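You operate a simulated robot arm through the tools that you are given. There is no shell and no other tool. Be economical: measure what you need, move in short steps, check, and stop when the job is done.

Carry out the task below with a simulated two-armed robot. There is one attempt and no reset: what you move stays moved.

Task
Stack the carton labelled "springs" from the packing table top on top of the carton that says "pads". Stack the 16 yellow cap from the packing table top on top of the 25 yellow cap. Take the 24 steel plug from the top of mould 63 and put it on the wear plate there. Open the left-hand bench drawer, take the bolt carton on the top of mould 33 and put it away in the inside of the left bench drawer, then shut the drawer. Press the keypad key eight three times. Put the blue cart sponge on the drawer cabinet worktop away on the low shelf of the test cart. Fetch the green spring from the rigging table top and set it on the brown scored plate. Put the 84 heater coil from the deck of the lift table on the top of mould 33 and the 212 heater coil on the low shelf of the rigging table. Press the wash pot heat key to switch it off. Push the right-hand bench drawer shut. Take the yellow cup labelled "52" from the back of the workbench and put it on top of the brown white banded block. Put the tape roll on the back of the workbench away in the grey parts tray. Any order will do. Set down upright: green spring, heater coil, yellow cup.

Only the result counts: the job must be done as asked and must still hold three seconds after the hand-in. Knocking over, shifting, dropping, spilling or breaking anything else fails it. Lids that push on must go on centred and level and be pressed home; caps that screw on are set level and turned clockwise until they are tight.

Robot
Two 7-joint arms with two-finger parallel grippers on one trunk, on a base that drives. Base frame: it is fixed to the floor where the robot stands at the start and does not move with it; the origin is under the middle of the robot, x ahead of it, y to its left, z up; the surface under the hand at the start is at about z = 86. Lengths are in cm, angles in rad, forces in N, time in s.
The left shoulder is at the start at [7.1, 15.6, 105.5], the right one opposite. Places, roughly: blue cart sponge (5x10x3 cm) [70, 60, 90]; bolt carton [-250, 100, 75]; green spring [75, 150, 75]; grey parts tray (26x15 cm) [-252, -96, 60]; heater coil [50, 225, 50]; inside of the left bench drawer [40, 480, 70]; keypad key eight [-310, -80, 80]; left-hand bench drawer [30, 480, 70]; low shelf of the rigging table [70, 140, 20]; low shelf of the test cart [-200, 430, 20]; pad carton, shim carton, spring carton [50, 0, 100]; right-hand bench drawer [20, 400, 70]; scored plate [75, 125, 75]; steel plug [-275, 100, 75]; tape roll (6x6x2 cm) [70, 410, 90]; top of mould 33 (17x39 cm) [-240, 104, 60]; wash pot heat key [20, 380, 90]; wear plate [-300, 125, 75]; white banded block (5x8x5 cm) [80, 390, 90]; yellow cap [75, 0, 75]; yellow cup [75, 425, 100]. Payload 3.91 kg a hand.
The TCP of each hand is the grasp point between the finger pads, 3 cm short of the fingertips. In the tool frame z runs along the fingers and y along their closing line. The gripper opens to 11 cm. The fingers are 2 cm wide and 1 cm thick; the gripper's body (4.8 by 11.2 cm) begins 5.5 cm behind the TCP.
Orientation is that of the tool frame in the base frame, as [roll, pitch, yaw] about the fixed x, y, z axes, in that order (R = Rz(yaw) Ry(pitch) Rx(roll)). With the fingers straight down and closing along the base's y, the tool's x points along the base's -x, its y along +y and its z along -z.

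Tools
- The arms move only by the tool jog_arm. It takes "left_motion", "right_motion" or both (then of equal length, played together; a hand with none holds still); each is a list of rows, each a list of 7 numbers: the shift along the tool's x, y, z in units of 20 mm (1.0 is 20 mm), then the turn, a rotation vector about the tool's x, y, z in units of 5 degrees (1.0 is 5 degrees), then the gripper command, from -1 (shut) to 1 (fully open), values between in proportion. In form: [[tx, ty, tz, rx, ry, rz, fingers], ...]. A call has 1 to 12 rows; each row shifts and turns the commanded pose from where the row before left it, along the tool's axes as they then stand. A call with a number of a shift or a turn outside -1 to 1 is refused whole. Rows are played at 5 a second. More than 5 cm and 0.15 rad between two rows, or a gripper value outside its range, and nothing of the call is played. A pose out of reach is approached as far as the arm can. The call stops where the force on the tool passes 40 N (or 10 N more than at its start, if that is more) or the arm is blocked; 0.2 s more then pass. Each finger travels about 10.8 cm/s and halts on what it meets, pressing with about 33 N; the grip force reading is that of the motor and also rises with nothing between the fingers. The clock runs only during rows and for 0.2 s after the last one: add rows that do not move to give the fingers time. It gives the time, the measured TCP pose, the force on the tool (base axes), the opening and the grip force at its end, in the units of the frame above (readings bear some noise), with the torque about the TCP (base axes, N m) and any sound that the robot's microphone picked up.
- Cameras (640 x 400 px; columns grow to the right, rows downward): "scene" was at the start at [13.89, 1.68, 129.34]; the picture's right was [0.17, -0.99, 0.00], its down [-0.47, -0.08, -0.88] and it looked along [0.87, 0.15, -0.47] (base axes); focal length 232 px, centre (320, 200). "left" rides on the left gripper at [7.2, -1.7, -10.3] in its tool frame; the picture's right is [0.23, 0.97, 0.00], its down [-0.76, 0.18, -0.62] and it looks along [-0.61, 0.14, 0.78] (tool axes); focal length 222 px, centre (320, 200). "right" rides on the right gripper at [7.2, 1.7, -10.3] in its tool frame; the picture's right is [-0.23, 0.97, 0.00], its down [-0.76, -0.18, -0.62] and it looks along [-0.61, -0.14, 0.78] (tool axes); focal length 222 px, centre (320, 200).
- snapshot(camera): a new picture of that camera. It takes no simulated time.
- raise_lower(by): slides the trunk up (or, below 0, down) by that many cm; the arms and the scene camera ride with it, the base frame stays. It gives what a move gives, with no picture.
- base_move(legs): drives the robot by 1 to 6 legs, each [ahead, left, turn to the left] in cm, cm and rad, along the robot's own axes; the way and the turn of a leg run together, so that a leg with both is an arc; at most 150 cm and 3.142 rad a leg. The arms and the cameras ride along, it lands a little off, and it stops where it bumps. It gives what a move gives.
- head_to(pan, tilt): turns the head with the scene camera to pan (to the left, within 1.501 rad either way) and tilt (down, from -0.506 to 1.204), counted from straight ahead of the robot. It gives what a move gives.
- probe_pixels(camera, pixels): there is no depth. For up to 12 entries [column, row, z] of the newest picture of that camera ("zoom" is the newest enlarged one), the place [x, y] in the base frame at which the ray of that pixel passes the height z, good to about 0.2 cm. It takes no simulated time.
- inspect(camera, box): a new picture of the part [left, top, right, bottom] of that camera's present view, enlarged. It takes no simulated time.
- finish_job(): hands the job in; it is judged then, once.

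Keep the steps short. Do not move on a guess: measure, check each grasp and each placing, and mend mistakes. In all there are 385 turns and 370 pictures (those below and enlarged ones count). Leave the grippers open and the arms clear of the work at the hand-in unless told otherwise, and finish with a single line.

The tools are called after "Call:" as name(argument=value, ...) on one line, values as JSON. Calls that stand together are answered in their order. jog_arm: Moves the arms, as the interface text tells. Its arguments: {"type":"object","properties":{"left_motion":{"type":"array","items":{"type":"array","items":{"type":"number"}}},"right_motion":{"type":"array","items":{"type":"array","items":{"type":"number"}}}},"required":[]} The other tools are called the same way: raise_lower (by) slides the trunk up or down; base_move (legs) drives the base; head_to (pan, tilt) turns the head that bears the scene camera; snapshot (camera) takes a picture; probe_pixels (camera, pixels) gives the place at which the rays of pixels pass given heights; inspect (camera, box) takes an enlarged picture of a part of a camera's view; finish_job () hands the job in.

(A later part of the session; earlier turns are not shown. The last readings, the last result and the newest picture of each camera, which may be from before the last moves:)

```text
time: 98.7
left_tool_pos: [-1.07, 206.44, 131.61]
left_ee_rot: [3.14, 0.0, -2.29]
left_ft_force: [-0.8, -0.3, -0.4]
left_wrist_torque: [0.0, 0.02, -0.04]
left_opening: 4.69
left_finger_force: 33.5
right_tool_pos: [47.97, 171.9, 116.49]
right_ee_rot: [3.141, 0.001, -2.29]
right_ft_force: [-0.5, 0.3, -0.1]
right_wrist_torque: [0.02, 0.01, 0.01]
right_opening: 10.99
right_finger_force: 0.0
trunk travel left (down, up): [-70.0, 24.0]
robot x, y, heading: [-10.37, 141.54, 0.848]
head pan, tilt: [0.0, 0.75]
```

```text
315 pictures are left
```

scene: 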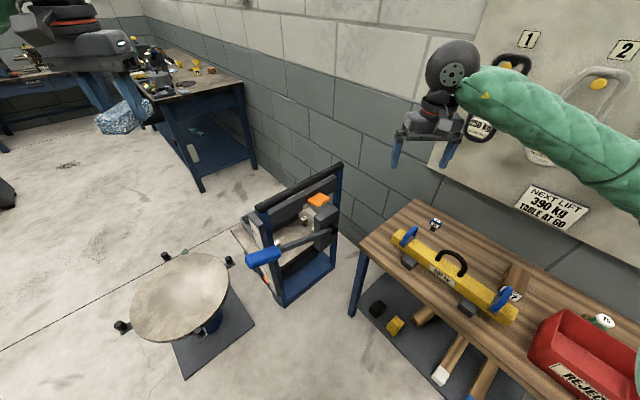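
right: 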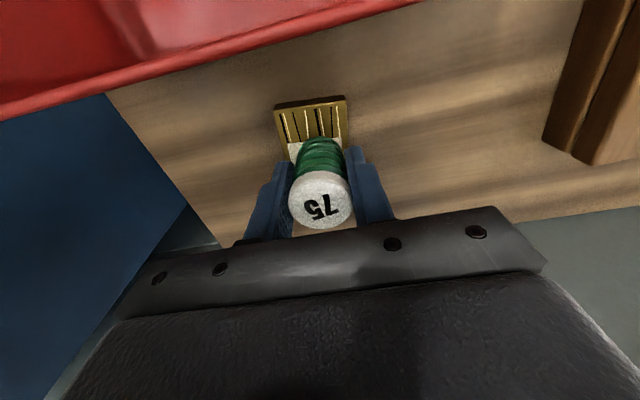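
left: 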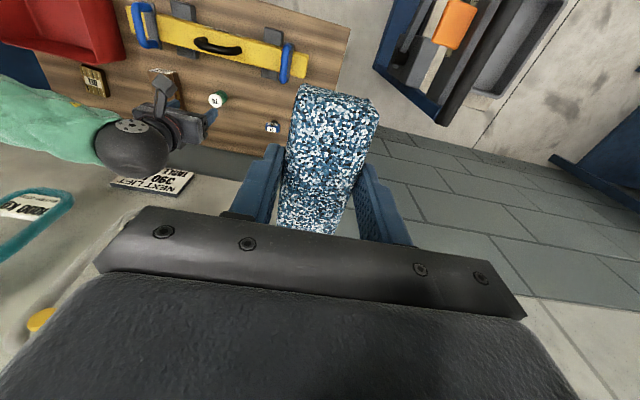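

Call:
inspect(camera="scene", box=[220, 150, 364, 310])

Call:
probe_pixels(camera="scene", pixels=[[285, 306, 0], [335, 265, 0], [250, 240, 50], [305, 215, 50], [262, 256, 90], [342, 165, 90], [365, 315, 0], [186, 378, 0], [254, 325, 0], [180, 300, 70]])

```text
2.50 times, centred on (292, 230) of scene
```

zoom: 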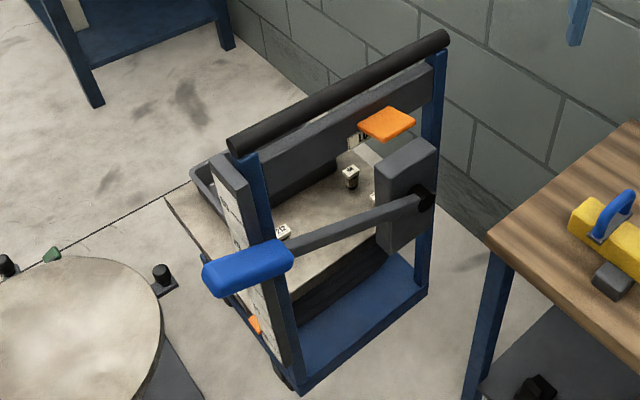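

```text
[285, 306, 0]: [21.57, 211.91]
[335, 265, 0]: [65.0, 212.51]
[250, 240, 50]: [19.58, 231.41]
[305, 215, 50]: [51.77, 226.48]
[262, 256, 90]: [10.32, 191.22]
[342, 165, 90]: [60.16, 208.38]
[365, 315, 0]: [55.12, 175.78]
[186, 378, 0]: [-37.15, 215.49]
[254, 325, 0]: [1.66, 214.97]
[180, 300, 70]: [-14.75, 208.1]
```

The coils are on the deck behind the blue frame. I'll go round the round stand to the deck's far side, in legs well clear of things, and look again.

Call:
base_move(legs=[[0, 0, -0.85], [-75, 0, 0], [0, 150, 0], [0, 10, -0.8]])

Call:
head_to(pan=0.0, tilt=0.55)

Call:
snapshot(camera="scene")

Call:
head_to(pan=1.1, tilt=0.5)

Call:
snapshot(camera="scene")

```text
time: 114.1
left_tool_pos: [-22.54, 287.83, 131.65]
left_ee_rot: [-3.141, 0.0, 2.372]
left_ft_force: [0.2, -1.4, -0.8]
left_wrist_torque: [0.01, 0.0, 0.01]
left_opening: 4.68
left_finger_force: 32.9
right_tool_pos: [-59.58, 240.42, 116.52]
right_ee_rot: [3.141, -0.001, 2.375]
right_ft_force: [0.3, -0.5, -0.9]
right_wrist_torque: [-0.01, 0.02, 0.0]
right_opening: 11.01
right_finger_force: 0.0
trunk travel left (down, up): [-70.0, 24.0]
robot x, y, heading: [-86.78, 300.61, -0.764]
head pan, tilt: [0.0, 0.75]
```

```text
time: 114.9
left_tool_pos: [-22.57, 287.79, 131.5]
left_ee_rot: [-3.14, 0.001, 2.372]
left_ft_force: [0.0, 0.1, -0.8]
left_wrist_torque: [0.0, -0.03, 0.0]
left_opening: 4.71
left_finger_force: 33.0
right_tool_pos: [-59.62, 240.45, 116.44]
right_ee_rot: [3.141, -0.001, 2.373]
right_ft_force: [-0.3, -0.1, 0.0]
right_wrist_torque: [0.0, -0.01, -0.02]
right_opening: 11.0
right_finger_force: 0.0
trunk travel left (down, up): [-70.0, 24.0]
robot x, y, heading: [-86.9, 300.48, -0.768]
head pan, tilt: [0.0, 0.55]
```

```text
313 pictures are left
```

scene: 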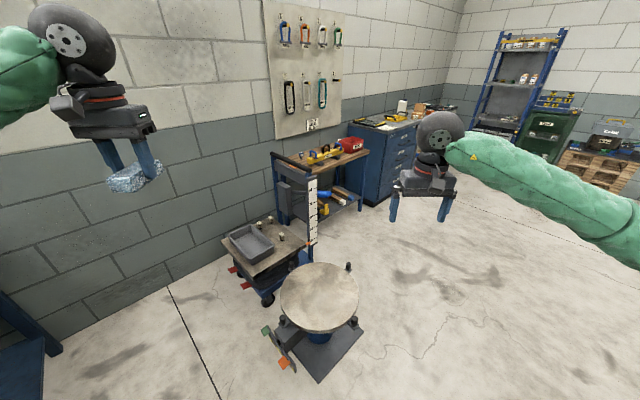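

```text
time: 116.2
left_tool_pos: [-22.56, 287.77, 131.65]
left_ee_rot: [-3.141, 0.001, 2.372]
left_ft_force: [0.0, -0.9, -0.4]
left_wrist_torque: [-0.01, 0.0, 0.0]
left_opening: 4.69
left_finger_force: 33.1
right_tool_pos: [-59.66, 240.49, 116.54]
right_ee_rot: [-3.141, 0.001, 2.373]
right_ft_force: [-0.2, 0.2, 0.0]
right_wrist_torque: [-0.02, 0.04, -0.03]
right_opening: 10.97
right_finger_force: 0.1
trunk travel left (down, up): [-70.0, 24.0]
robot x, y, heading: [-87.08, 300.05, -0.771]
head pan, tilt: [1.1, 0.499]
```

```text
312 pictures are left
```

scene: 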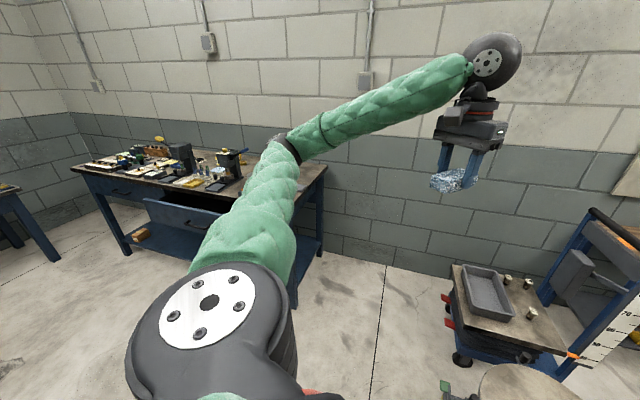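

Call:
head_to(pan=0.1, tilt=0.65)

Call:
inspect(camera="scene", box=[220, 160, 380, 320])

Call:
probe_pixels(camera="zoom", pixels=[[320, 200, 50]])

```text
time: 117.5
left_tool_pos: [-22.56, 287.9, 131.6]
left_ee_rot: [-3.141, 0.0, 2.373]
left_ft_force: [-0.5, 0.0, 0.1]
left_wrist_torque: [0.01, 0.02, 0.01]
left_opening: 4.7
left_finger_force: 32.9
right_tool_pos: [-59.69, 240.55, 116.5]
right_ee_rot: [-3.141, 0.001, 2.373]
right_ft_force: [0.7, 0.3, 0.0]
right_wrist_torque: [-0.05, -0.02, 0.02]
right_opening: 11.01
right_finger_force: 0.1
trunk travel left (down, up): [-70.0, 24.0]
robot x, y, heading: [-86.85, 300.19, -0.772]
head pan, tilt: [0.099, 0.649]
```

```text
2.50 times, centred on (300, 240) of scene
```

zoom: 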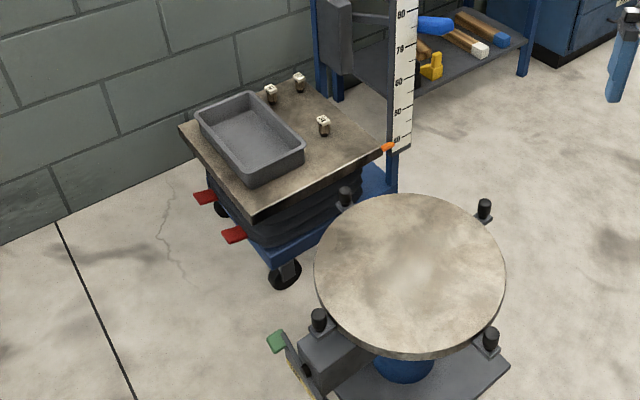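

```text
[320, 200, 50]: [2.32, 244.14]
```

Call:
probe_pixels(camera="zoom", pixels=[[180, 126, 40], [258, 220, 40], [381, 152, 40], [270, 88, 44], [299, 77, 44], [323, 120, 44], [415, 195, 60], [315, 270, 60], [505, 270, 60], [265, 340, 10], [508, 365, 0], [290, 275, 0]])

```text
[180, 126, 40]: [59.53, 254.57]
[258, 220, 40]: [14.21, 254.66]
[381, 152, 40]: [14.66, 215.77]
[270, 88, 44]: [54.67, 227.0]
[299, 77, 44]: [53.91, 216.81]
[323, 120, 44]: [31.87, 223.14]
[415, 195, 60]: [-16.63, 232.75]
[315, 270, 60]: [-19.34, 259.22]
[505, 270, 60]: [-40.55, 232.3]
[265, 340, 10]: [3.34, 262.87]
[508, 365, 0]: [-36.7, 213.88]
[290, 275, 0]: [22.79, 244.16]
```

The deck is at z=40 (x 14–60, y 216–255). The coils are at (31.9,223), (54.7,227) and (53.9,217). I'll stand on its +y side facing -y, near (34, 305).

Call:
base_move(legs=[[0, 0, -0.8], [-20, 0, 0], [0, 121, 0], [15, 0, 0]])

Call:
head_to(pan=0.0, tilt=0.85)

Call:
snapshot(camera="scene")

```text
time: 125.9
left_tool_pos: [54.1, 245.55, 124.92]
left_ee_rot: [-3.057, 0.02, 1.535]
left_ft_force: [4.6, -0.5, -3.0]
left_wrist_torque: [0.02, 0.31, 0.0]
left_opening: 4.7
left_finger_force: 32.9
right_tool_pos: [-8.12, 254.5, 117.13]
right_ee_rot: [-3.063, 0.044, 1.21]
right_ft_force: [-0.8, -0.1, 0.3]
right_wrist_torque: [0.06, -0.06, 0.03]
right_opening: 10.98
right_finger_force: 0.1
trunk travel left (down, up): [-70.0, 24.0]
robot x, y, heading: [19.81, 310.75, -1.823]
head pan, tilt: [0.099, 0.649]
stopped in leg 3: the robot was blocked; the commanded pose is now the measured one
```

```text
time: 126.7
left_tool_pos: [53.64, 245.96, 125.48]
left_ee_rot: [-3.06, 0.029, 1.521]
left_ft_force: [0.4, 0.1, -0.2]
left_wrist_torque: [0.0, 0.03, -0.01]
left_opening: 4.69
left_finger_force: 33.0
right_tool_pos: [-8.33, 255.07, 117.33]
right_ee_rot: [-3.066, 0.047, 1.215]
right_ft_force: [-0.2, -0.3, 0.1]
right_wrist_torque: [0.0, -0.02, 0.0]
right_opening: 11.02
right_finger_force: 0.1
trunk travel left (down, up): [-70.0, 24.0]
robot x, y, heading: [20.66, 311.0, -1.822]
head pan, tilt: [0.0, 0.85]
```

```text
310 pictures are left
```

scene: 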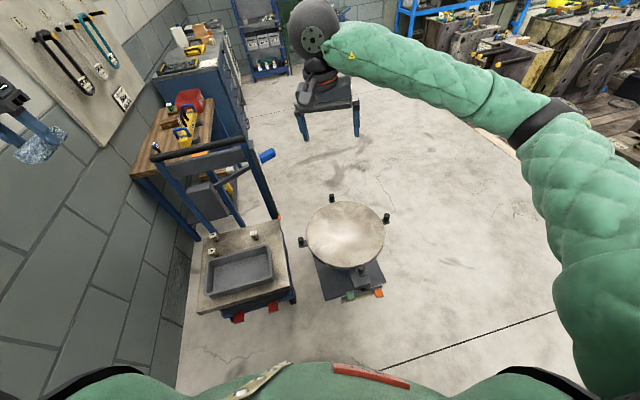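

The left elbow evidently touched the wall. I move away from it 20 cm and turn back to -π/2, then check.

Call:
base_move(legs=[[0, -20, 0], [0, 0, 0.25]])

Call:
snapshot(camera="scene")

```text
time: 127.4
left_tool_pos: [69.28, 238.85, 112.98]
left_ee_rot: [-2.938, -0.015, 1.656]
left_ft_force: [1.2, 2.2, -1.6]
left_wrist_torque: [-0.11, 0.09, 0.0]
left_opening: 4.7
left_finger_force: 32.6
right_tool_pos: [2.71, 248.36, 114.94]
right_ee_rot: [-2.953, 0.076, 1.074]
right_ft_force: [-1.8, 0.0, -1.5]
right_wrist_torque: [0.08, -0.12, 0.02]
right_opening: 11.0
right_finger_force: 0.1
trunk travel left (down, up): [-70.0, 24.0]
robot x, y, heading: [18.77, 308.83, -1.884]
head pan, tilt: [0.0, 0.85]
stopped in leg 1: the robot was blocked; the commanded pose is now the measured one
```

```text
309 pictures are left
```

scene: 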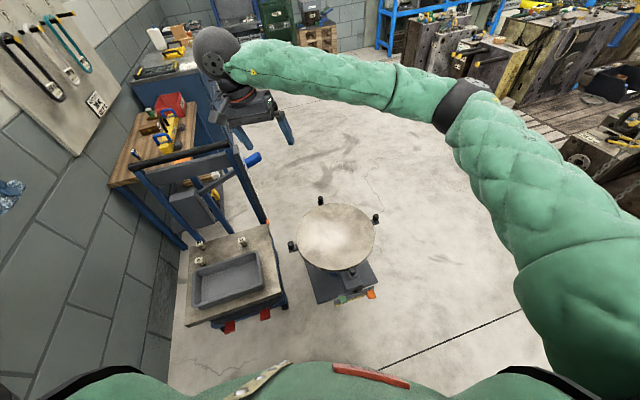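

The robot is leaning, so something is caught. I look to both sides before moving anything.

Call:
head_to(pan=1.4, tilt=0.6)

Call:
snapshot(camera="scene")

Call:
head_to(pan=-1.4, tilt=0.6)

Call:
snapshot(camera="scene")

```text
time: 128.9
left_tool_pos: [68.39, 238.75, 114.16]
left_ee_rot: [-2.939, -0.003, 1.635]
left_ft_force: [-0.1, 0.0, 0.3]
left_wrist_torque: [-0.01, -0.01, -0.03]
left_opening: 4.73
left_finger_force: 33.3
right_tool_pos: [2.87, 249.5, 115.35]
right_ee_rot: [-2.962, 0.073, 1.095]
right_ft_force: [0.0, 0.4, -0.8]
right_wrist_torque: [0.0, -0.01, -0.01]
right_opening: 11.03
right_finger_force: 0.0
trunk travel left (down, up): [-70.0, 24.0]
robot x, y, heading: [18.97, 309.85, -1.884]
head pan, tilt: [1.4, 0.6]
```

```text
308 pictures are left
```

scene: 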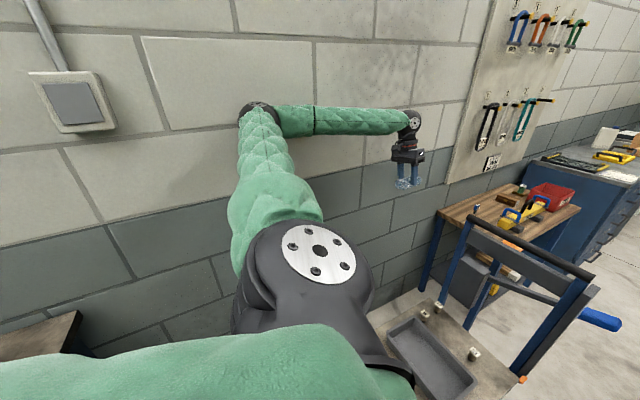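

```text
time: 131.4
left_tool_pos: [68.29, 238.79, 114.14]
left_ee_rot: [-2.939, -0.002, 1.634]
left_ft_force: [-0.4, 0.2, -0.2]
left_wrist_torque: [0.0, -0.02, 0.0]
left_opening: 4.68
left_finger_force: 32.7
right_tool_pos: [2.84, 249.5, 115.36]
right_ee_rot: [-2.965, 0.072, 1.096]
right_ft_force: [-0.2, 0.8, -0.4]
right_wrist_torque: [0.02, -0.01, 0.01]
right_opening: 10.98
right_finger_force: 0.0
trunk travel left (down, up): [-70.0, 24.0]
robot x, y, heading: [18.87, 309.27, -1.883]
head pan, tilt: [-1.4, 0.6]
```

```text
307 pictures are left
```

scene: 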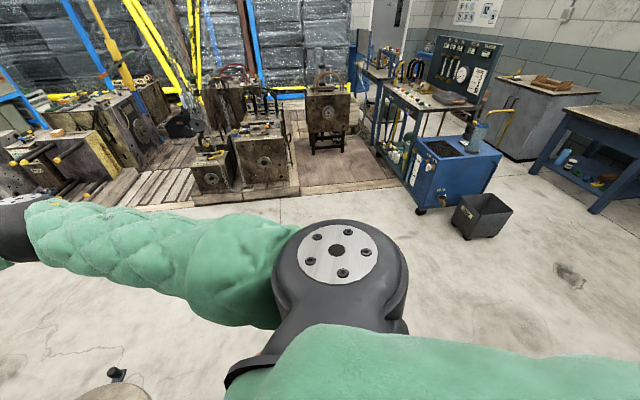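

Call:
head_to(pan=1.5, tilt=1.0)

Call:
snapshot(camera="scene")

```text
time: 133.9
left_tool_pos: [68.3, 238.67, 114.19]
left_ee_rot: [-2.94, -0.005, 1.633]
left_ft_force: [0.3, 0.7, -0.7]
left_wrist_torque: [0.03, 0.03, 0.03]
left_opening: 4.69
left_finger_force: 32.1
right_tool_pos: [2.84, 249.55, 115.43]
right_ee_rot: [-2.962, 0.074, 1.092]
right_ft_force: [0.1, -0.5, -0.3]
right_wrist_torque: [0.03, 0.01, 0.01]
right_opening: 11.03
right_finger_force: 0.2
trunk travel left (down, up): [-70.0, 24.0]
robot x, y, heading: [18.81, 309.54, -1.888]
head pan, tilt: [1.499, 1.0]
```

```text
306 pictures are left
```

scene: 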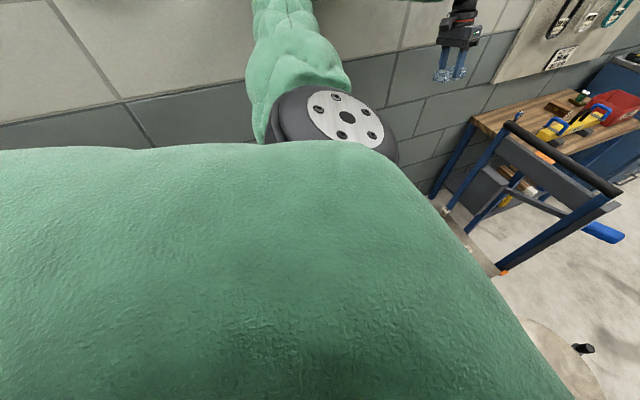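

Call:
head_to(pan=1.5, tilt=0.55)

Call:
snapshot(camera="scene")

Call:
probe_pixels(camera="scene", pixels=[[255, 110, 130], [255, 110, 120], [80, 315, 86], [10, 340, 86]])

```text
time: 134.8
left_tool_pos: [68.35, 238.68, 114.25]
left_ee_rot: [-2.938, -0.004, 1.634]
left_ft_force: [0.2, -0.6, -0.8]
left_wrist_torque: [-0.01, 0.03, 0.01]
left_opening: 4.65
left_finger_force: 32.9
right_tool_pos: [2.83, 249.37, 115.47]
right_ee_rot: [-2.962, 0.073, 1.092]
right_ft_force: [-0.2, 0.2, -0.3]
right_wrist_torque: [0.02, -0.01, 0.02]
right_opening: 11.0
right_finger_force: 0.1
trunk travel left (down, up): [-70.0, 24.0]
robot x, y, heading: [19.28, 309.36, -1.888]
head pan, tilt: [1.499, 0.55]
```

```text
305 pictures are left
```

scene: 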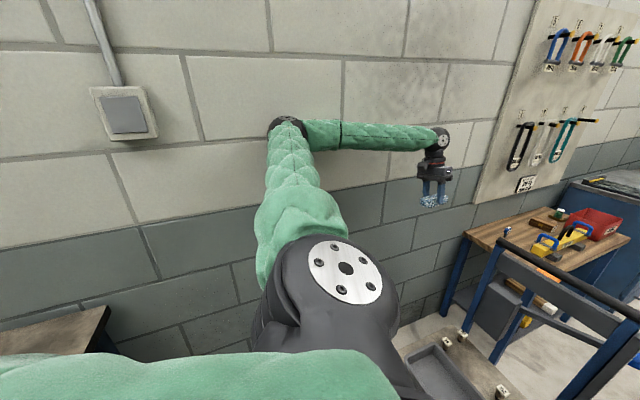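

```text
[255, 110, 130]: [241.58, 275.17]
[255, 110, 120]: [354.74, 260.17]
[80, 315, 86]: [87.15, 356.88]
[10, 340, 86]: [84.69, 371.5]
```

The robot leans left with the elbow on the wall. I try a short move of the base to the left (under the leaning top) and read the tilt.

Call:
base_move(legs=[[0, 5, 0]])

```text
time: 135.6
left_tool_pos: [75.46, 232.79, 100.23]
left_ee_rot: [-2.813, -0.083, 1.6]
left_ft_force: [3.3, 0.6, -1.7]
left_wrist_torque: [-0.02, 0.16, 0.02]
left_opening: 4.68
left_finger_force: 33.5
right_tool_pos: [16.53, 244.23, 111.89]
right_ee_rot: [-2.849, 0.111, 1.065]
right_ft_force: [-0.6, 1.0, 0.0]
right_wrist_torque: [-0.06, -0.06, 0.04]
right_opening: 11.0
right_finger_force: 0.0
trunk travel left (down, up): [-70.0, 24.0]
robot x, y, heading: [18.29, 308.19, -1.924]
head pan, tilt: [1.499, 0.55]
stopped in leg 1: the robot was blocked; the commanded pose is now the measured one
```

The lean increased, so I stop driving. I look steeply down in front to see what the base is on.

Call:
head_to(pan=-0.3, tilt=1.2)

Call:
snapshot(camera="scene")

Call:
snapshot(camera="left")

Call:
snapshot(camera="right")

```text
time: 137.3
left_tool_pos: [75.31, 230.26, 101.83]
left_ee_rot: [-2.828, -0.052, 1.584]
left_ft_force: [0.2, -0.8, 0.2]
left_wrist_torque: [0.02, -0.02, 0.01]
left_opening: 4.68
left_finger_force: 32.3
right_tool_pos: [13.49, 243.55, 112.21]
right_ee_rot: [-2.858, 0.104, 1.033]
right_ft_force: [0.6, 0.6, 0.8]
right_wrist_torque: [-0.01, -0.04, 0.01]
right_opening: 11.01
right_finger_force: 0.0
trunk travel left (down, up): [-70.0, 24.0]
robot x, y, heading: [17.98, 307.2, -1.95]
head pan, tilt: [-0.3, 1.201]
```

```text
304 pictures are left
```

scene: 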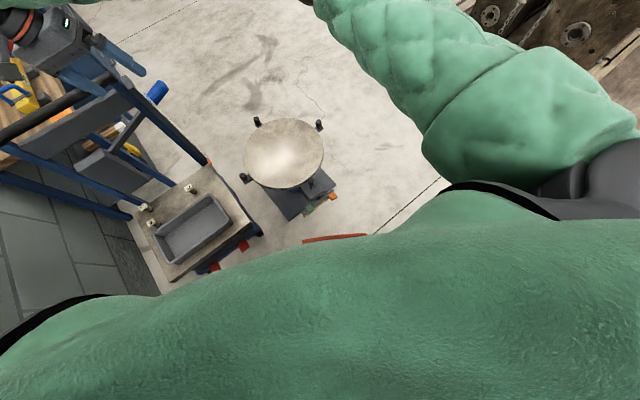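

```text
303 pictures are left
```

left: 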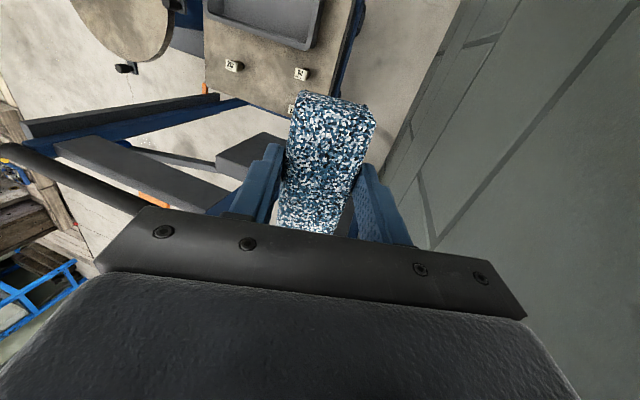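

```text
302 pictures are left
```

right: 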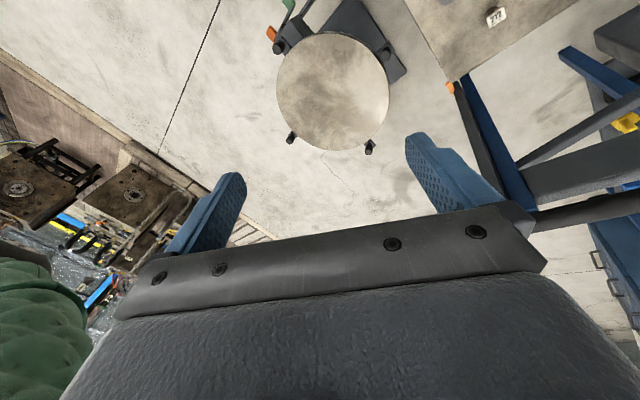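

Everything still stands. I try to bring the weight back by swinging the free right arm out to the right.

Call:
jog_arm(right_motion=[[0, -1, 0, 0, 0, 0, 1], [0, -1, 0, 0, 0, 0, 1], [0, -1, 0, 0, 0, 0, 1], [0, -1, 0, 0, 0, 0, 1], [0, -1, 0, 0, 0, 0, 1], [0, -1, 0, 0, 0, 0, 1], [0, -1, 0, 0, 0, 0, 1], [0, -1, 0, 0, 0, 0, 1], [0, -1, 0, 0, 0, 0, 1], [0, -1, 0, 0, 0, 0, 1], [0, -1, 0, 0, 0, 0, 1], [0, -1, 0, 0, 0, 0, 1]])

```text
time: 137.7
left_tool_pos: [77.02, 227.57, 95.58]
left_ee_rot: [-2.771, -0.081, 1.537]
left_ft_force: [0.7, 1.2, -0.5]
left_wrist_torque: [-0.03, 0.04, -0.02]
left_opening: 4.66
left_finger_force: 32.9
right_tool_pos: [17.36, 241.74, 110.55]
right_ee_rot: [-2.781, 0.123, 1.029]
right_ft_force: [0.6, 1.0, -0.3]
right_wrist_torque: [-0.09, 0.06, 0.05]
right_opening: 10.98
right_finger_force: 0.2
trunk travel left (down, up): [-70.0, 24.0]
robot x, y, heading: [17.18, 307.24, -1.958]
head pan, tilt: [-0.3, 1.201]
stopped in row 1 (left hand): the arm was blocked; the commanded pose is now the measured one
```

The arm at the wall gives way a little each time. I lower the trunk 15 cm to bring the centre of mass down and see whether the lean reduces.

Call:
raise_lower(by=-15)

```text
time: 138.0
left_tool_pos: [76.2, 219.48, 88.83]
left_ee_rot: [-2.71, -0.091, 1.472]
left_ft_force: [-22.6, 6.8, 2.1]
left_wrist_torque: [-0.49, -1.67, -0.07]
left_opening: 4.69
left_finger_force: 32.9
right_tool_pos: [17.9, 236.89, 107.71]
right_ee_rot: [-2.712, 0.138, 0.967]
right_ft_force: [-0.4, 0.6, 0.0]
right_wrist_torque: [-0.04, -0.11, 0.0]
right_opening: 11.01
right_finger_force: 0.1
trunk travel left (down, up): [-69.7, 24.3]
robot x, y, heading: [15.76, 305.04, -2.025]
head pan, tilt: [-0.3, 1.201]
stopped: the arm was blocked; the commanded pose is now the measured one
```

I look again at the left arm and the wall before acting.

Call:
head_to(pan=1.3, tilt=0.3)

Call:
snapshot(camera="scene")

Call:
head_to(pan=0.3, tilt=0.8)

Call:
snapshot(camera="scene")

```text
time: 139.7
left_tool_pos: [74.79, 218.93, 89.88]
left_ee_rot: [-2.746, -0.118, 1.49]
left_ft_force: [-1.6, -0.4, -1.6]
left_wrist_torque: [0.02, -0.08, -0.03]
left_opening: 4.69
left_finger_force: 32.7
right_tool_pos: [15.38, 235.94, 106.81]
right_ee_rot: [-2.741, 0.099, 0.972]
right_ft_force: [1.5, 0.2, -0.3]
right_wrist_torque: [-0.08, 0.09, 0.04]
right_opening: 10.99
right_finger_force: 0.2
trunk travel left (down, up): [-69.7, 24.3]
robot x, y, heading: [16.57, 306.54, -2.016]
head pan, tilt: [1.3, 0.3]
```

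```text
301 pictures are left
```

scene: 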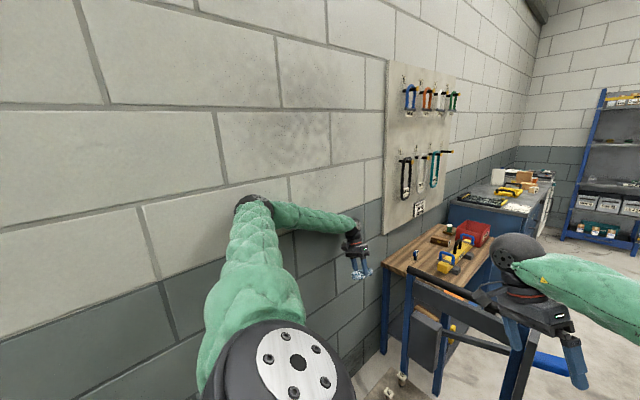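

```text
time: 140.9
left_tool_pos: [73.91, 218.02, 91.85]
left_ee_rot: [-2.741, -0.084, 1.472]
left_ft_force: [0.3, -0.6, 0.4]
left_wrist_torque: [-0.01, -0.06, 0.02]
left_opening: 4.69
left_finger_force: 33.1
right_tool_pos: [14.24, 237.17, 108.57]
right_ee_rot: [-2.738, 0.126, 0.947]
right_ft_force: [-0.5, -0.1, 0.1]
right_wrist_torque: [-0.06, -0.01, 0.02]
right_opening: 10.99
right_finger_force: 0.1
trunk travel left (down, up): [-69.7, 24.3]
robot x, y, heading: [16.19, 304.94, -2.046]
head pan, tilt: [0.3, 0.799]
```

```text
300 pictures are left
```

scene: 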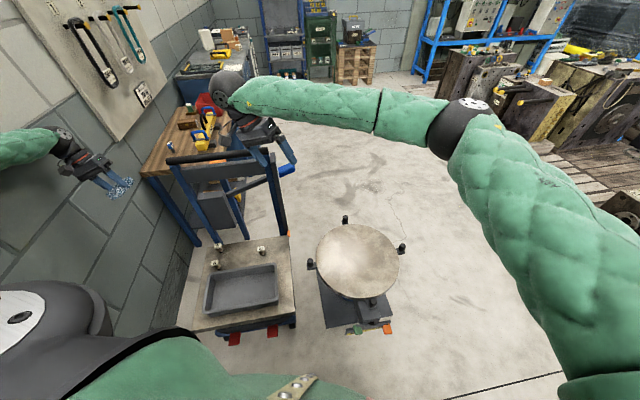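

The elbow rests on the wall. The lean eases slightly while only the head moves, so I let time pass with head moves and watch the trend.

Call:
head_to(pan=-1.4, tilt=0.3)

Call:
head_to(pan=1.4, tilt=0.3)

Call:
head_to(pan=-1.4, tilt=0.3)

```text
time: 142.7
left_tool_pos: [74.08, 218.02, 91.35]
left_ee_rot: [-2.74, -0.088, 1.474]
left_ft_force: [0.2, 0.1, -0.3]
left_wrist_torque: [-0.02, 0.03, 0.03]
left_opening: 4.68
left_finger_force: 32.8
right_tool_pos: [14.49, 236.86, 108.23]
right_ee_rot: [-2.741, 0.123, 0.952]
right_ft_force: [-1.3, 1.1, 0.0]
right_wrist_torque: [-0.05, -0.07, -0.01]
right_opening: 11.01
right_finger_force: 0.1
trunk travel left (down, up): [-69.7, 24.3]
robot x, y, heading: [16.28, 304.41, -2.046]
head pan, tilt: [-1.4, 0.3]
```

```text
time: 145.2
left_tool_pos: [74.04, 218.01, 91.37]
left_ee_rot: [-2.74, -0.091, 1.475]
left_ft_force: [0.2, 0.0, -0.7]
left_wrist_torque: [-0.02, -0.01, 0.0]
left_opening: 4.71
left_finger_force: 33.2
right_tool_pos: [14.6, 236.79, 108.13]
right_ee_rot: [-2.741, 0.123, 0.953]
right_ft_force: [-0.2, 0.1, 0.5]
right_wrist_torque: [-0.07, 0.0, 0.01]
right_opening: 11.0
right_finger_force: 0.2
trunk travel left (down, up): [-69.7, 24.3]
robot x, y, heading: [16.29, 304.8, -2.042]
head pan, tilt: [1.4, 0.3]
```

```text
time: 147.6
left_tool_pos: [74.01, 217.97, 91.32]
left_ee_rot: [-2.741, -0.09, 1.474]
left_ft_force: [-0.2, 0.6, -1.3]
left_wrist_torque: [0.01, -0.01, -0.03]
left_opening: 4.69
left_finger_force: 33.3
right_tool_pos: [14.51, 236.75, 108.21]
right_ee_rot: [-2.738, 0.123, 0.952]
right_ft_force: [-0.5, -0.1, 0.3]
right_wrist_torque: [0.01, 0.04, 0.02]
right_opening: 10.99
right_finger_force: 0.1
trunk travel left (down, up): [-69.7, 24.3]
robot x, y, heading: [15.96, 304.77, -2.043]
head pan, tilt: [-1.4, 0.3]
```

The equilibrium is static. I take a level picture straight ahead to measure the true lean of the body.

Call:
head_to(pan=0.0, tilt=0.0)

Call:
snapshot(camera="scene")

```text
time: 149.2
left_tool_pos: [74.05, 218.03, 91.37]
left_ee_rot: [-2.741, -0.091, 1.474]
left_ft_force: [0.3, -0.6, -0.5]
left_wrist_torque: [0.01, 0.02, 0.03]
left_opening: 4.67
left_finger_force: 32.7
right_tool_pos: [14.57, 236.84, 108.2]
right_ee_rot: [-2.739, 0.125, 0.952]
right_ft_force: [-1.1, 1.2, 1.1]
right_wrist_torque: [-0.02, -0.08, 0.0]
right_opening: 11.0
right_finger_force: 0.0
trunk travel left (down, up): [-69.7, 24.3]
robot x, y, heading: [15.93, 304.7, -2.048]
head pan, tilt: [0.0, 0.0]
```

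```text
299 pictures are left
```

scene: 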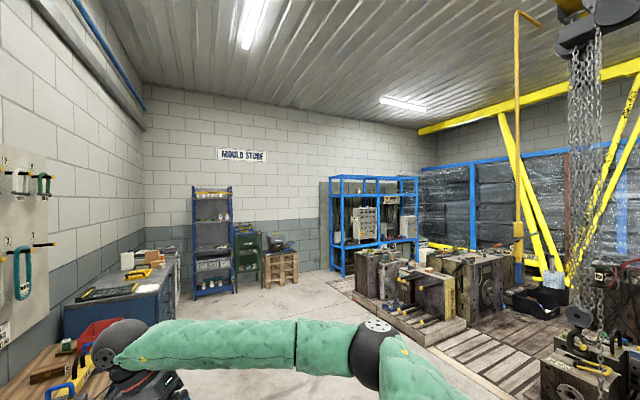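

The body is upright; only the hands' commanded poses are skewed (both tilted 0.4, both far to the robot's left). I move both hands back to the robot's right.

Call:
jog_arm(left_motion=[[0.4, -1, 0, 0, 0, 0, -1], [0.4, -1, 0, 0, 0, 0, -1], [0.4, -1, 0, 0, 0, 0, -1], [0.4, -1, 0, 0, 0, 0, -1], [0.4, -1, 0, 0, 0, 0, -1], [0.4, -1, 0, 0, 0, 0, -1]], right_motion=[[-0.15, -1, 0, 0, 0, 0, 1], [-0.15, -1, 0, 0, 0, 0, 1], [-0.15, -1, 0, 0, 0, 0, 1], [-0.15, -1, 0, 0, 0, 0, 1], [-0.15, -1, 0, 0, 0, 0, 1], [-0.15, -1, 0, 0, 0, 0, 1]])

```text
time: 150.8
left_tool_pos: [61.04, 222.38, 96.38]
left_ee_rot: [-2.729, -0.092, 1.448]
left_ft_force: [-0.4, -0.8, -0.6]
left_wrist_torque: [0.03, -0.05, -0.01]
left_opening: 4.68
left_finger_force: 33.0
right_tool_pos: [3.63, 242.11, 113.51]
right_ee_rot: [-2.738, 0.126, 0.936]
right_ft_force: [-0.3, -0.2, -0.3]
right_wrist_torque: [-0.09, 0.0, 0.02]
right_opening: 11.01
right_finger_force: 0.0
trunk travel left (down, up): [-69.7, 24.3]
robot x, y, heading: [15.92, 304.46, -2.055]
head pan, tilt: [0.0, 0.0]
stopped in row 6 (left hand): the arm was blocked; the commanded pose is now the measured one
```

Call:
jog_arm(left_motion=[[0.4, -1, -0.2, -0.5, 0, 0, -1], [0.4, -1, -0.2, -0.5, 0, 0, -1], [0.4, -1, -0.2, -0.5, 0, 0, -1], [0.4, -1, -0.2, -0.5, 0, 0, -1], [0.4, -1, -0.2, -0.5, 0, 0, -1], [0.4, -1, -0.2, -0.5, 0, 0, -1], [0.4, -1, -0.2, -0.5, 0, 0, -1], [0.4, -1, -0.2, -0.5, 0, 0, -1]], right_motion=[[-0.15, -1, -0.1, -0.5, 0, 0, 1], [-0.15, -1, -0.1, -0.5, 0, 0, 1], [-0.15, -1, -0.1, -0.5, 0, 0, 1], [-0.15, -1, -0.1, -0.5, 0, 0, 1], [-0.15, -1, -0.1, -0.5, 0, 0, 1], [-0.15, -1, -0.1, -0.5, 0, 0, 1], [-0.15, -1, -0.1, -0.5, 0, 0, 1], [-0.15, -1, -0.1, -0.5, 0, 0, 1]])

```text
time: 152.6
left_tool_pos: [49.67, 231.52, 104.8]
left_ee_rot: [-3.091, -0.085, 1.477]
left_ft_force: [-0.6, -0.5, 0.5]
left_wrist_torque: [0.01, 0.0, -0.02]
left_opening: 4.69
left_finger_force: 32.8
right_tool_pos: [-8.32, 250.07, 119.4]
right_ee_rot: [-3.093, 0.128, 0.957]
right_ft_force: [0.2, -1.1, -0.8]
right_wrist_torque: [0.02, -0.02, -0.03]
right_opening: 11.0
right_finger_force: 0.1
trunk travel left (down, up): [-69.7, 24.3]
robot x, y, heading: [16.12, 304.67, -2.036]
head pan, tilt: [0.0, 0.0]
```

Moving freely now. I drive the base 40 cm away from the wall.

Call:
base_move(legs=[[0, -40, 0]])

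Call:
jog_arm(left_motion=[[0, -1, -0.8, -0.6, -0.5, 0, -1], [0, -1, -0.8, 0, -0.5, 0, -1], [0, -1, -0.8, 0, 0, 0, -1], [0, -1, -0.8, 0, 0, 0, -1], [0, -1, -0.8, 0, 0, 0, -1], [0, -1, -0.8, 0, 0, 0, -1], [0, -1, -0.8, 0, 0, 0, -1], [0, -1, -0.8, 0, 0, 0, -1], [0, -1, -0.8, 0, 0, 0, -1], [0, -1, -0.8, 0, 0, 0, -1], [0, -1, -0.8, 0, 0, 0, -1], [0, -1, -0.8, 0, 0, 0, -1]], right_motion=[[0, -1, 0, -0.6, 0, 0, 1], [0, -1, 0, 0, 0, 0, 1], [0, -1, 0, 0, 0, 0, 1], [0, -1, 0, 0, 0, 0, 1], [0, -1, 0, 0, 0, 0, 1], [0, -1, 0, 0, 0, 0, 1], [0, -1, 0, 0, 0, 0, 1], [0, -1, 0, 0, 0, 0, 1], [0, -1, 0, 0, 0, 0, 1], [0, -1, 0, 0, 0, 0, 1], [0, -1, 0, 0, 0, 0, 1], [0, -1, 0, 0, 0, 0, 1]])

```text
time: 155.1
left_tool_pos: [13.98, 248.7, 103.24]
left_ee_rot: [-3.069, -0.096, 1.463]
left_ft_force: [-0.6, 0.4, -0.8]
left_wrist_torque: [0.01, -0.02, -0.03]
left_opening: 4.71
left_finger_force: 33.3
right_tool_pos: [-43.3, 267.81, 119.06]
right_ee_rot: [-3.074, 0.13, 0.948]
right_ft_force: [-0.3, 0.4, -0.7]
right_wrist_torque: [-0.05, 0.0, 0.01]
right_opening: 11.0
right_finger_force: 0.0
trunk travel left (down, up): [-69.7, 24.3]
robot x, y, heading: [-19.99, 323.05, -2.055]
head pan, tilt: [0.0, 0.0]
```

```text
time: 157.7
left_tool_pos: [-9.56, 250.92, 122.93]
left_ee_rot: [-3.123, -0.005, 1.467]
left_ft_force: [-0.1, 0.8, -0.4]
left_wrist_torque: [-0.01, 0.0, -0.04]
left_opening: 4.64
left_finger_force: 32.9
right_tool_pos: [-62.79, 281.85, 119.56]
right_ee_rot: [-3.128, 0.13, 0.948]
right_ft_force: [-0.5, -0.2, -1.0]
right_wrist_torque: [-0.03, -0.01, -0.02]
right_opening: 10.98
right_finger_force: 0.0
trunk travel left (down, up): [-69.7, 24.3]
robot x, y, heading: [-19.78, 322.92, -2.049]
head pan, tilt: [0.0, 0.0]
```

Recovered. I straighten both hands' orientation, then look towards the test cart.

Call:
jog_arm(left_motion=[[0, 0, 0, 0, 0, 1, -1], [0, 0, 0, 0, 0, 1, -1], [0, 0, 0, 0, 0, 1, -1], [0, 0, 0, 0, 0, 1, -1], [0, 0, 0, -0.2, 0, 0.3, -1]], right_motion=[[0, 0, 0, 0, 0.8, -0.8, 1], [0, 0, 0, 0, 0.7, -0.86, 1], [0, 0, 0, 0, 0, 0, 1], [0, 0, 0, 0, 0, 0, 1], [0, 0, 0, -0.2, 0, 0, 1]])

Call:
head_to(pan=-1.45, tilt=0.25)

Call:
snapshot(camera="scene")

```text
time: 158.9
left_tool_pos: [-9.54, 250.83, 122.91]
left_ee_rot: [-3.137, 0.001, 1.09]
left_ft_force: [1.4, 0.4, 0.0]
left_wrist_torque: [0.01, 0.05, 0.0]
left_opening: 4.69
left_finger_force: 32.9
right_tool_pos: [-62.64, 281.81, 119.51]
right_ee_rot: [-3.135, -0.004, 1.089]
right_ft_force: [-0.1, 0.5, 0.7]
right_wrist_torque: [0.04, 0.01, -0.03]
right_opening: 11.04
right_finger_force: 0.1
trunk travel left (down, up): [-69.7, 24.3]
robot x, y, heading: [-20.37, 322.97, -2.047]
head pan, tilt: [0.0, 0.0]
```

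```text
time: 160.4
left_tool_pos: [-9.42, 250.91, 123.04]
left_ee_rot: [-3.138, 0.003, 1.092]
left_ft_force: [-0.3, 0.4, 0.5]
left_wrist_torque: [0.0, 0.0, -0.01]
left_opening: 4.71
left_finger_force: 32.8
right_tool_pos: [-62.75, 281.74, 119.54]
right_ee_rot: [-3.136, -0.004, 1.088]
right_ft_force: [-0.9, 0.0, -0.2]
right_wrist_torque: [-0.01, -0.01, -0.06]
right_opening: 10.99
right_finger_force: 0.1
trunk travel left (down, up): [-69.7, 24.3]
robot x, y, heading: [-20.03, 323.52, -2.051]
head pan, tilt: [-1.45, 0.25]
```

```text
298 pictures are left
```

scene: 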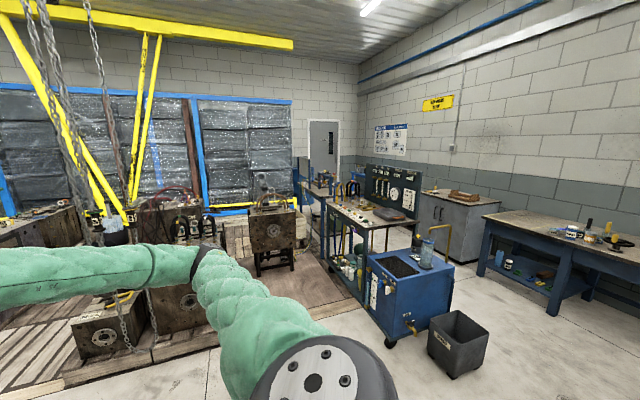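

Call:
inspect(camera="scene", box=[290, 160, 506, 380])

Call:
probe_pixels(camera="scene", pixels=[[453, 379, 0], [489, 345, 0], [390, 348, 0], [365, 305, 0], [326, 268, 0], [375, 222, 90], [332, 202, 90], [480, 275, 0], [548, 316, 0], [440, 260, 0]])

```text
1.82 times, centred on (398, 270) of scene
```

zoom: 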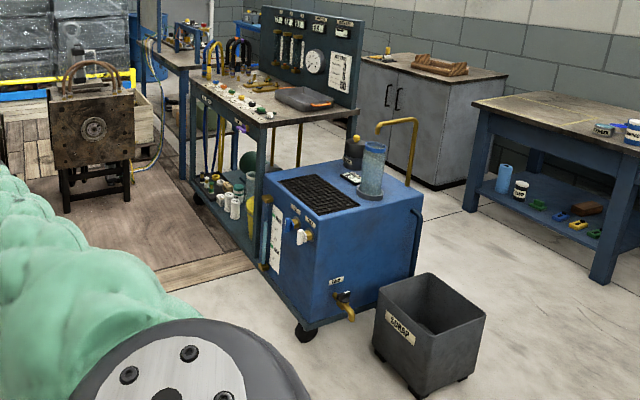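

```text
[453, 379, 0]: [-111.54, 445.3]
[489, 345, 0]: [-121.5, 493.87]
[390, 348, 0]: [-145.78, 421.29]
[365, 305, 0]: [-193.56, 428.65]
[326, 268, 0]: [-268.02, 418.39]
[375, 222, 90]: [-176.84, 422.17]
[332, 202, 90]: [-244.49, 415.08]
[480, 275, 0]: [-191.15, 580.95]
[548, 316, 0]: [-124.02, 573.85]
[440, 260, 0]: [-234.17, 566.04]
```

Call:
probe_pixels(camera="zoom", pixels=[[165, 290, 0], [255, 262, 0], [190, 200, 0], [255, 262, 10], [200, 180, 20], [230, 215, 20], [250, 245, 20], [65, 212, 0], [130, 200, 0]])

Call:
head_to(pan=-1.1, tilt=0.35)

Call:
snapshot(camera="scene")

```text
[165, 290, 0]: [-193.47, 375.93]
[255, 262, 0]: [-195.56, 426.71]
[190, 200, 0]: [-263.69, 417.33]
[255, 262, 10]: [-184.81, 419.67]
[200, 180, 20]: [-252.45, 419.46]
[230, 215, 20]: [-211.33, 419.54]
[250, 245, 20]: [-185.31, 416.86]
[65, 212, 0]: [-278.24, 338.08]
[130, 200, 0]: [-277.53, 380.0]
```

```text
time: 161.3
left_tool_pos: [-9.51, 250.78, 122.92]
left_ee_rot: [-3.138, 0.002, 1.091]
left_ft_force: [0.2, 0.3, -0.8]
left_wrist_torque: [-0.02, 0.01, 0.01]
left_opening: 4.69
left_finger_force: 32.8
right_tool_pos: [-62.59, 281.74, 119.61]
right_ee_rot: [-3.133, -0.003, 1.088]
right_ft_force: [0.1, -0.2, -0.3]
right_wrist_torque: [0.01, 0.02, 0.01]
right_opening: 11.01
right_finger_force: 0.1
trunk travel left (down, up): [-69.7, 24.3]
robot x, y, heading: [-19.81, 323.09, -2.05]
head pan, tilt: [-1.1, 0.351]
```

```text
296 pictures are left
```

scene: 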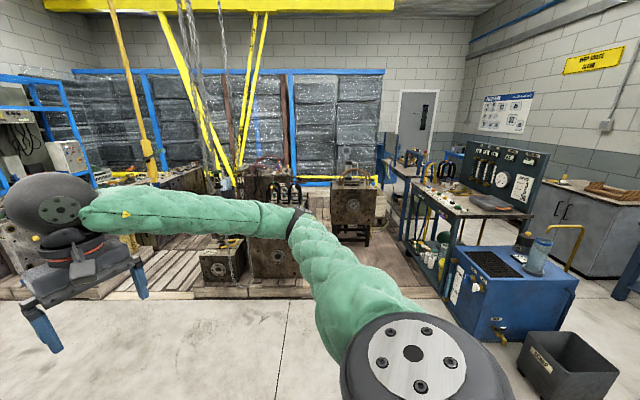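

The cart's low shelf front is at y≈419, x -250..-185, with a wooden mat in front at x<-195. I drive to about (-150, 345) facing the shelf diagonally.

Call:
base_move(legs=[[0, 0, -1.87], [110, 74, 0]])

Call:
head_to(pan=0.0, tilt=0.7)

Call:
snapshot(camera="scene")

```text
time: 172.4
left_tool_pos: [-221.99, 359.31, 122.94]
left_ee_rot: [-3.139, 0.002, -0.776]
left_ft_force: [-0.2, 0.3, -1.1]
left_wrist_torque: [0.02, -0.01, -0.01]
left_opening: 4.7
left_finger_force: 32.9
right_tool_pos: [-177.02, 401.13, 119.58]
right_ee_rot: [-3.135, -0.004, -0.779]
right_ft_force: [-0.1, 0.0, -0.1]
right_wrist_torque: [0.04, -0.01, 0.02]
right_opening: 11.0
right_finger_force: 0.0
trunk travel left (down, up): [-69.7, 24.3]
robot x, y, heading: [-149.78, 348.29, 2.368]
head pan, tilt: [-1.1, 0.351]
```

```text
time: 173.8
left_tool_pos: [-222.04, 359.29, 122.97]
left_ee_rot: [-3.138, 0.002, -0.777]
left_ft_force: [0.0, 0.7, -0.6]
left_wrist_torque: [0.02, 0.04, -0.02]
left_opening: 4.72
left_finger_force: 33.4
right_tool_pos: [-176.79, 401.11, 119.52]
right_ee_rot: [-3.134, -0.003, -0.778]
right_ft_force: [-0.1, -0.7, 0.6]
right_wrist_torque: [0.03, 0.01, 0.03]
right_opening: 11.02
right_finger_force: 0.2
trunk travel left (down, up): [-69.7, 24.3]
robot x, y, heading: [-150.1, 348.2, 2.364]
head pan, tilt: [0.0, 0.7]
```

```text
295 pictures are left
```

scene: 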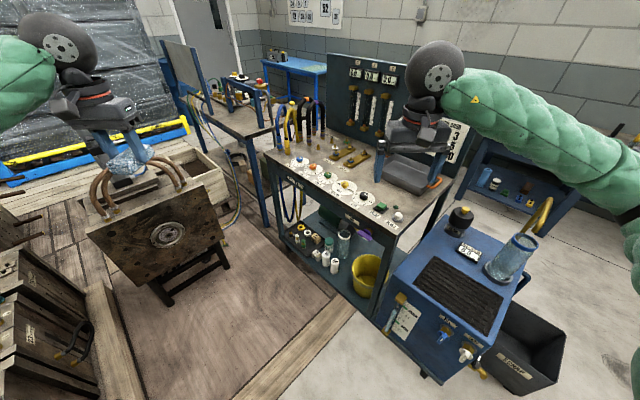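

Call:
inspect(camera="scene", box=[250, 180, 410, 340])

```text
2.50 times, centred on (330, 260) of scene
```

zoom: 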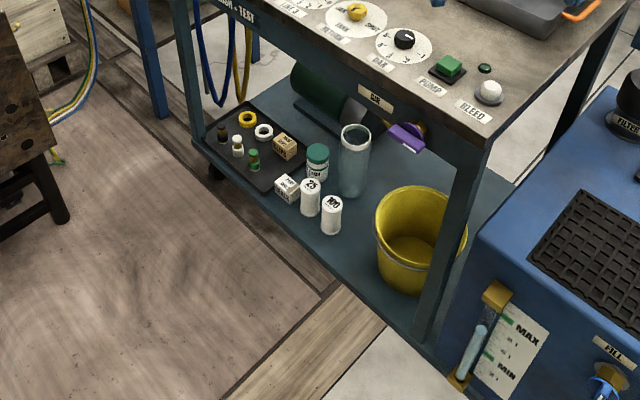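

Call:
probe_pixels(camera="zoom", pixels=[[330, 234, 20], [308, 215, 20], [385, 270, 20], [415, 295, 20], [345, 280, 20], [430, 355, 20], [205, 150, 20], [352, 197, 20], [420, 320, 20], [200, 165, 15]])

```text
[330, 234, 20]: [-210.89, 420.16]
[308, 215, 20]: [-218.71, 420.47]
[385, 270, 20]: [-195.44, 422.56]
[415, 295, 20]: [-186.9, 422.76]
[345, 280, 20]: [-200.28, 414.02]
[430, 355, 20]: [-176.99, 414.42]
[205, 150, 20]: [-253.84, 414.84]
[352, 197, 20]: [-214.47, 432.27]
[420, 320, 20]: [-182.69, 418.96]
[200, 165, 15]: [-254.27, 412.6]
```

There's a free place on the low shelf's front between the "180" cup (x≈-209) and the yellow bucket (x≈-196), z=20. I'll place it with the left hand, trunk low. First I swing the right hand out to the right, then turn and approach.

Call:
jog_arm(right_motion=[[0.5, -1, 0, 0, 0, 0, 1], [0.5, -1, 0, 0, 0, 0, 1], [0.5, -1, 0, 0, 0, 0, 1], [0.5, -1, 0, 0, 0, 0, 1], [0.5, -1, 0, 0, 0, 0, 1], [0.5, -1, 0, 0, 0, 0, 1], [0.5, -1, 0, 0, 0, 0, 1], [0.5, -1, 0, 0, 0, 0, 1], [0.5, -1, 0, 0, 0, 0, 1], [0.5, -1, 0, 0, 0, 0, 1], [0.5, -1, 0, 0, 0, 0, 1], [0.5, -1, 0, 0, 0, 0, 1]])

Call:
base_move(legs=[[0, 0, -0.52], [8, 0, 0]])

Call:
snapshot(camera="scene")

```text
time: 176.3
left_tool_pos: [-221.89, 359.09, 123.0]
left_ee_rot: [-3.138, 0.003, -0.774]
left_ft_force: [0.1, -1.6, -0.3]
left_wrist_torque: [0.02, -0.01, 0.0]
left_opening: 4.68
left_finger_force: 32.6
right_tool_pos: [-151.52, 409.97, 119.79]
right_ee_rot: [-3.134, -0.002, -0.775]
right_ft_force: [-0.3, -0.3, -0.7]
right_wrist_torque: [0.0, -0.01, -0.02]
right_opening: 10.99
right_finger_force: 0.1
trunk travel left (down, up): [-69.7, 24.3]
robot x, y, heading: [-149.55, 348.28, 2.367]
head pan, tilt: [0.0, 0.7]
```

```text
time: 178.9
left_tool_pos: [-209.47, 401.56, 122.85]
left_ee_rot: [-3.137, 0.0, -1.292]
left_ft_force: [0.2, 0.5, -0.3]
left_wrist_torque: [-0.04, -0.02, 0.0]
left_opening: 4.67
left_finger_force: 33.7
right_tool_pos: [-123.15, 410.93, 119.66]
right_ee_rot: [-3.135, -0.005, -1.29]
right_ft_force: [-0.6, 1.0, -0.5]
right_wrist_torque: [-0.03, 0.0, 0.02]
right_opening: 11.03
right_finger_force: 0.0
trunk travel left (down, up): [-69.7, 24.3]
robot x, y, heading: [-152.29, 355.94, 1.846]
head pan, tilt: [0.0, 0.7]
```

```text
293 pictures are left
```

scene: 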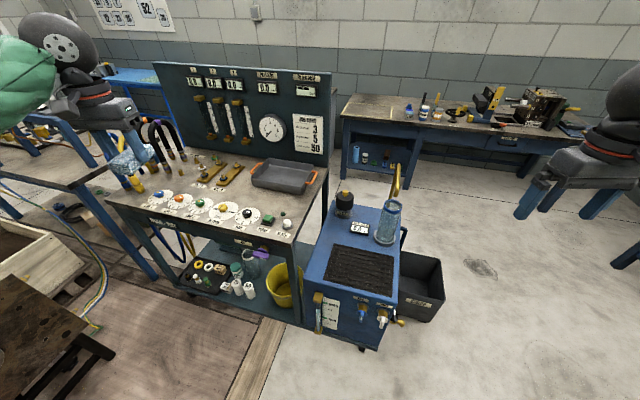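

Hand is clear in front of the cart edge (y≤406 versus 414). I lower the trunk 65 cm.

Call:
raise_lower(by=-65)

Call:
snapshot(camera="scene")

Call:
snapshot(camera="left")

```text
refused: -65 is not a number from -40 to 40
```

```text
292 pictures are left
```

scene: 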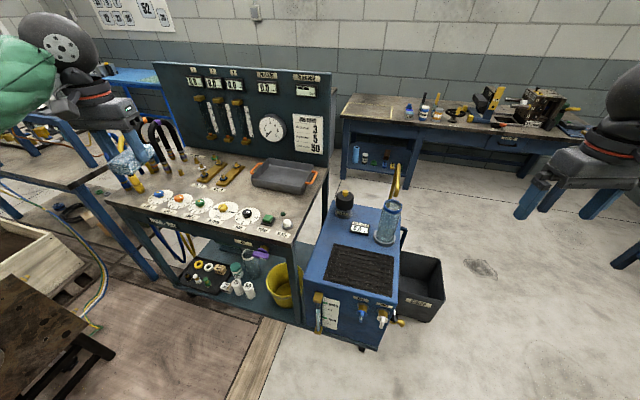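

```text
291 pictures are left
```

left: 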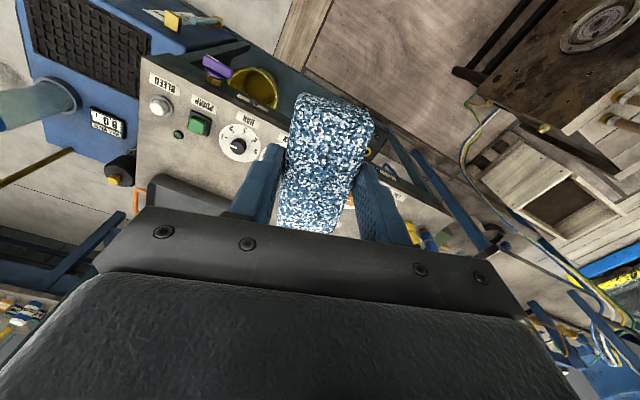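

Call:
probe_pixels(camera="scene", pixels=[[108, 202, 86], [200, 222, 86], [298, 243, 86], [200, 222, 90]])

Call:
probe_pixels(camera="left", pixels=[[165, 52, 86], [230, 90, 86], [165, 52, 90]])

```text
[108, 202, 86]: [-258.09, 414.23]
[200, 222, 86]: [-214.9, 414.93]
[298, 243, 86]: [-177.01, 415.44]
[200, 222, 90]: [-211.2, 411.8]
```

```text
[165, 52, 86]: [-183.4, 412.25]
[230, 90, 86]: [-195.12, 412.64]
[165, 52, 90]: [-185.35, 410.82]
```

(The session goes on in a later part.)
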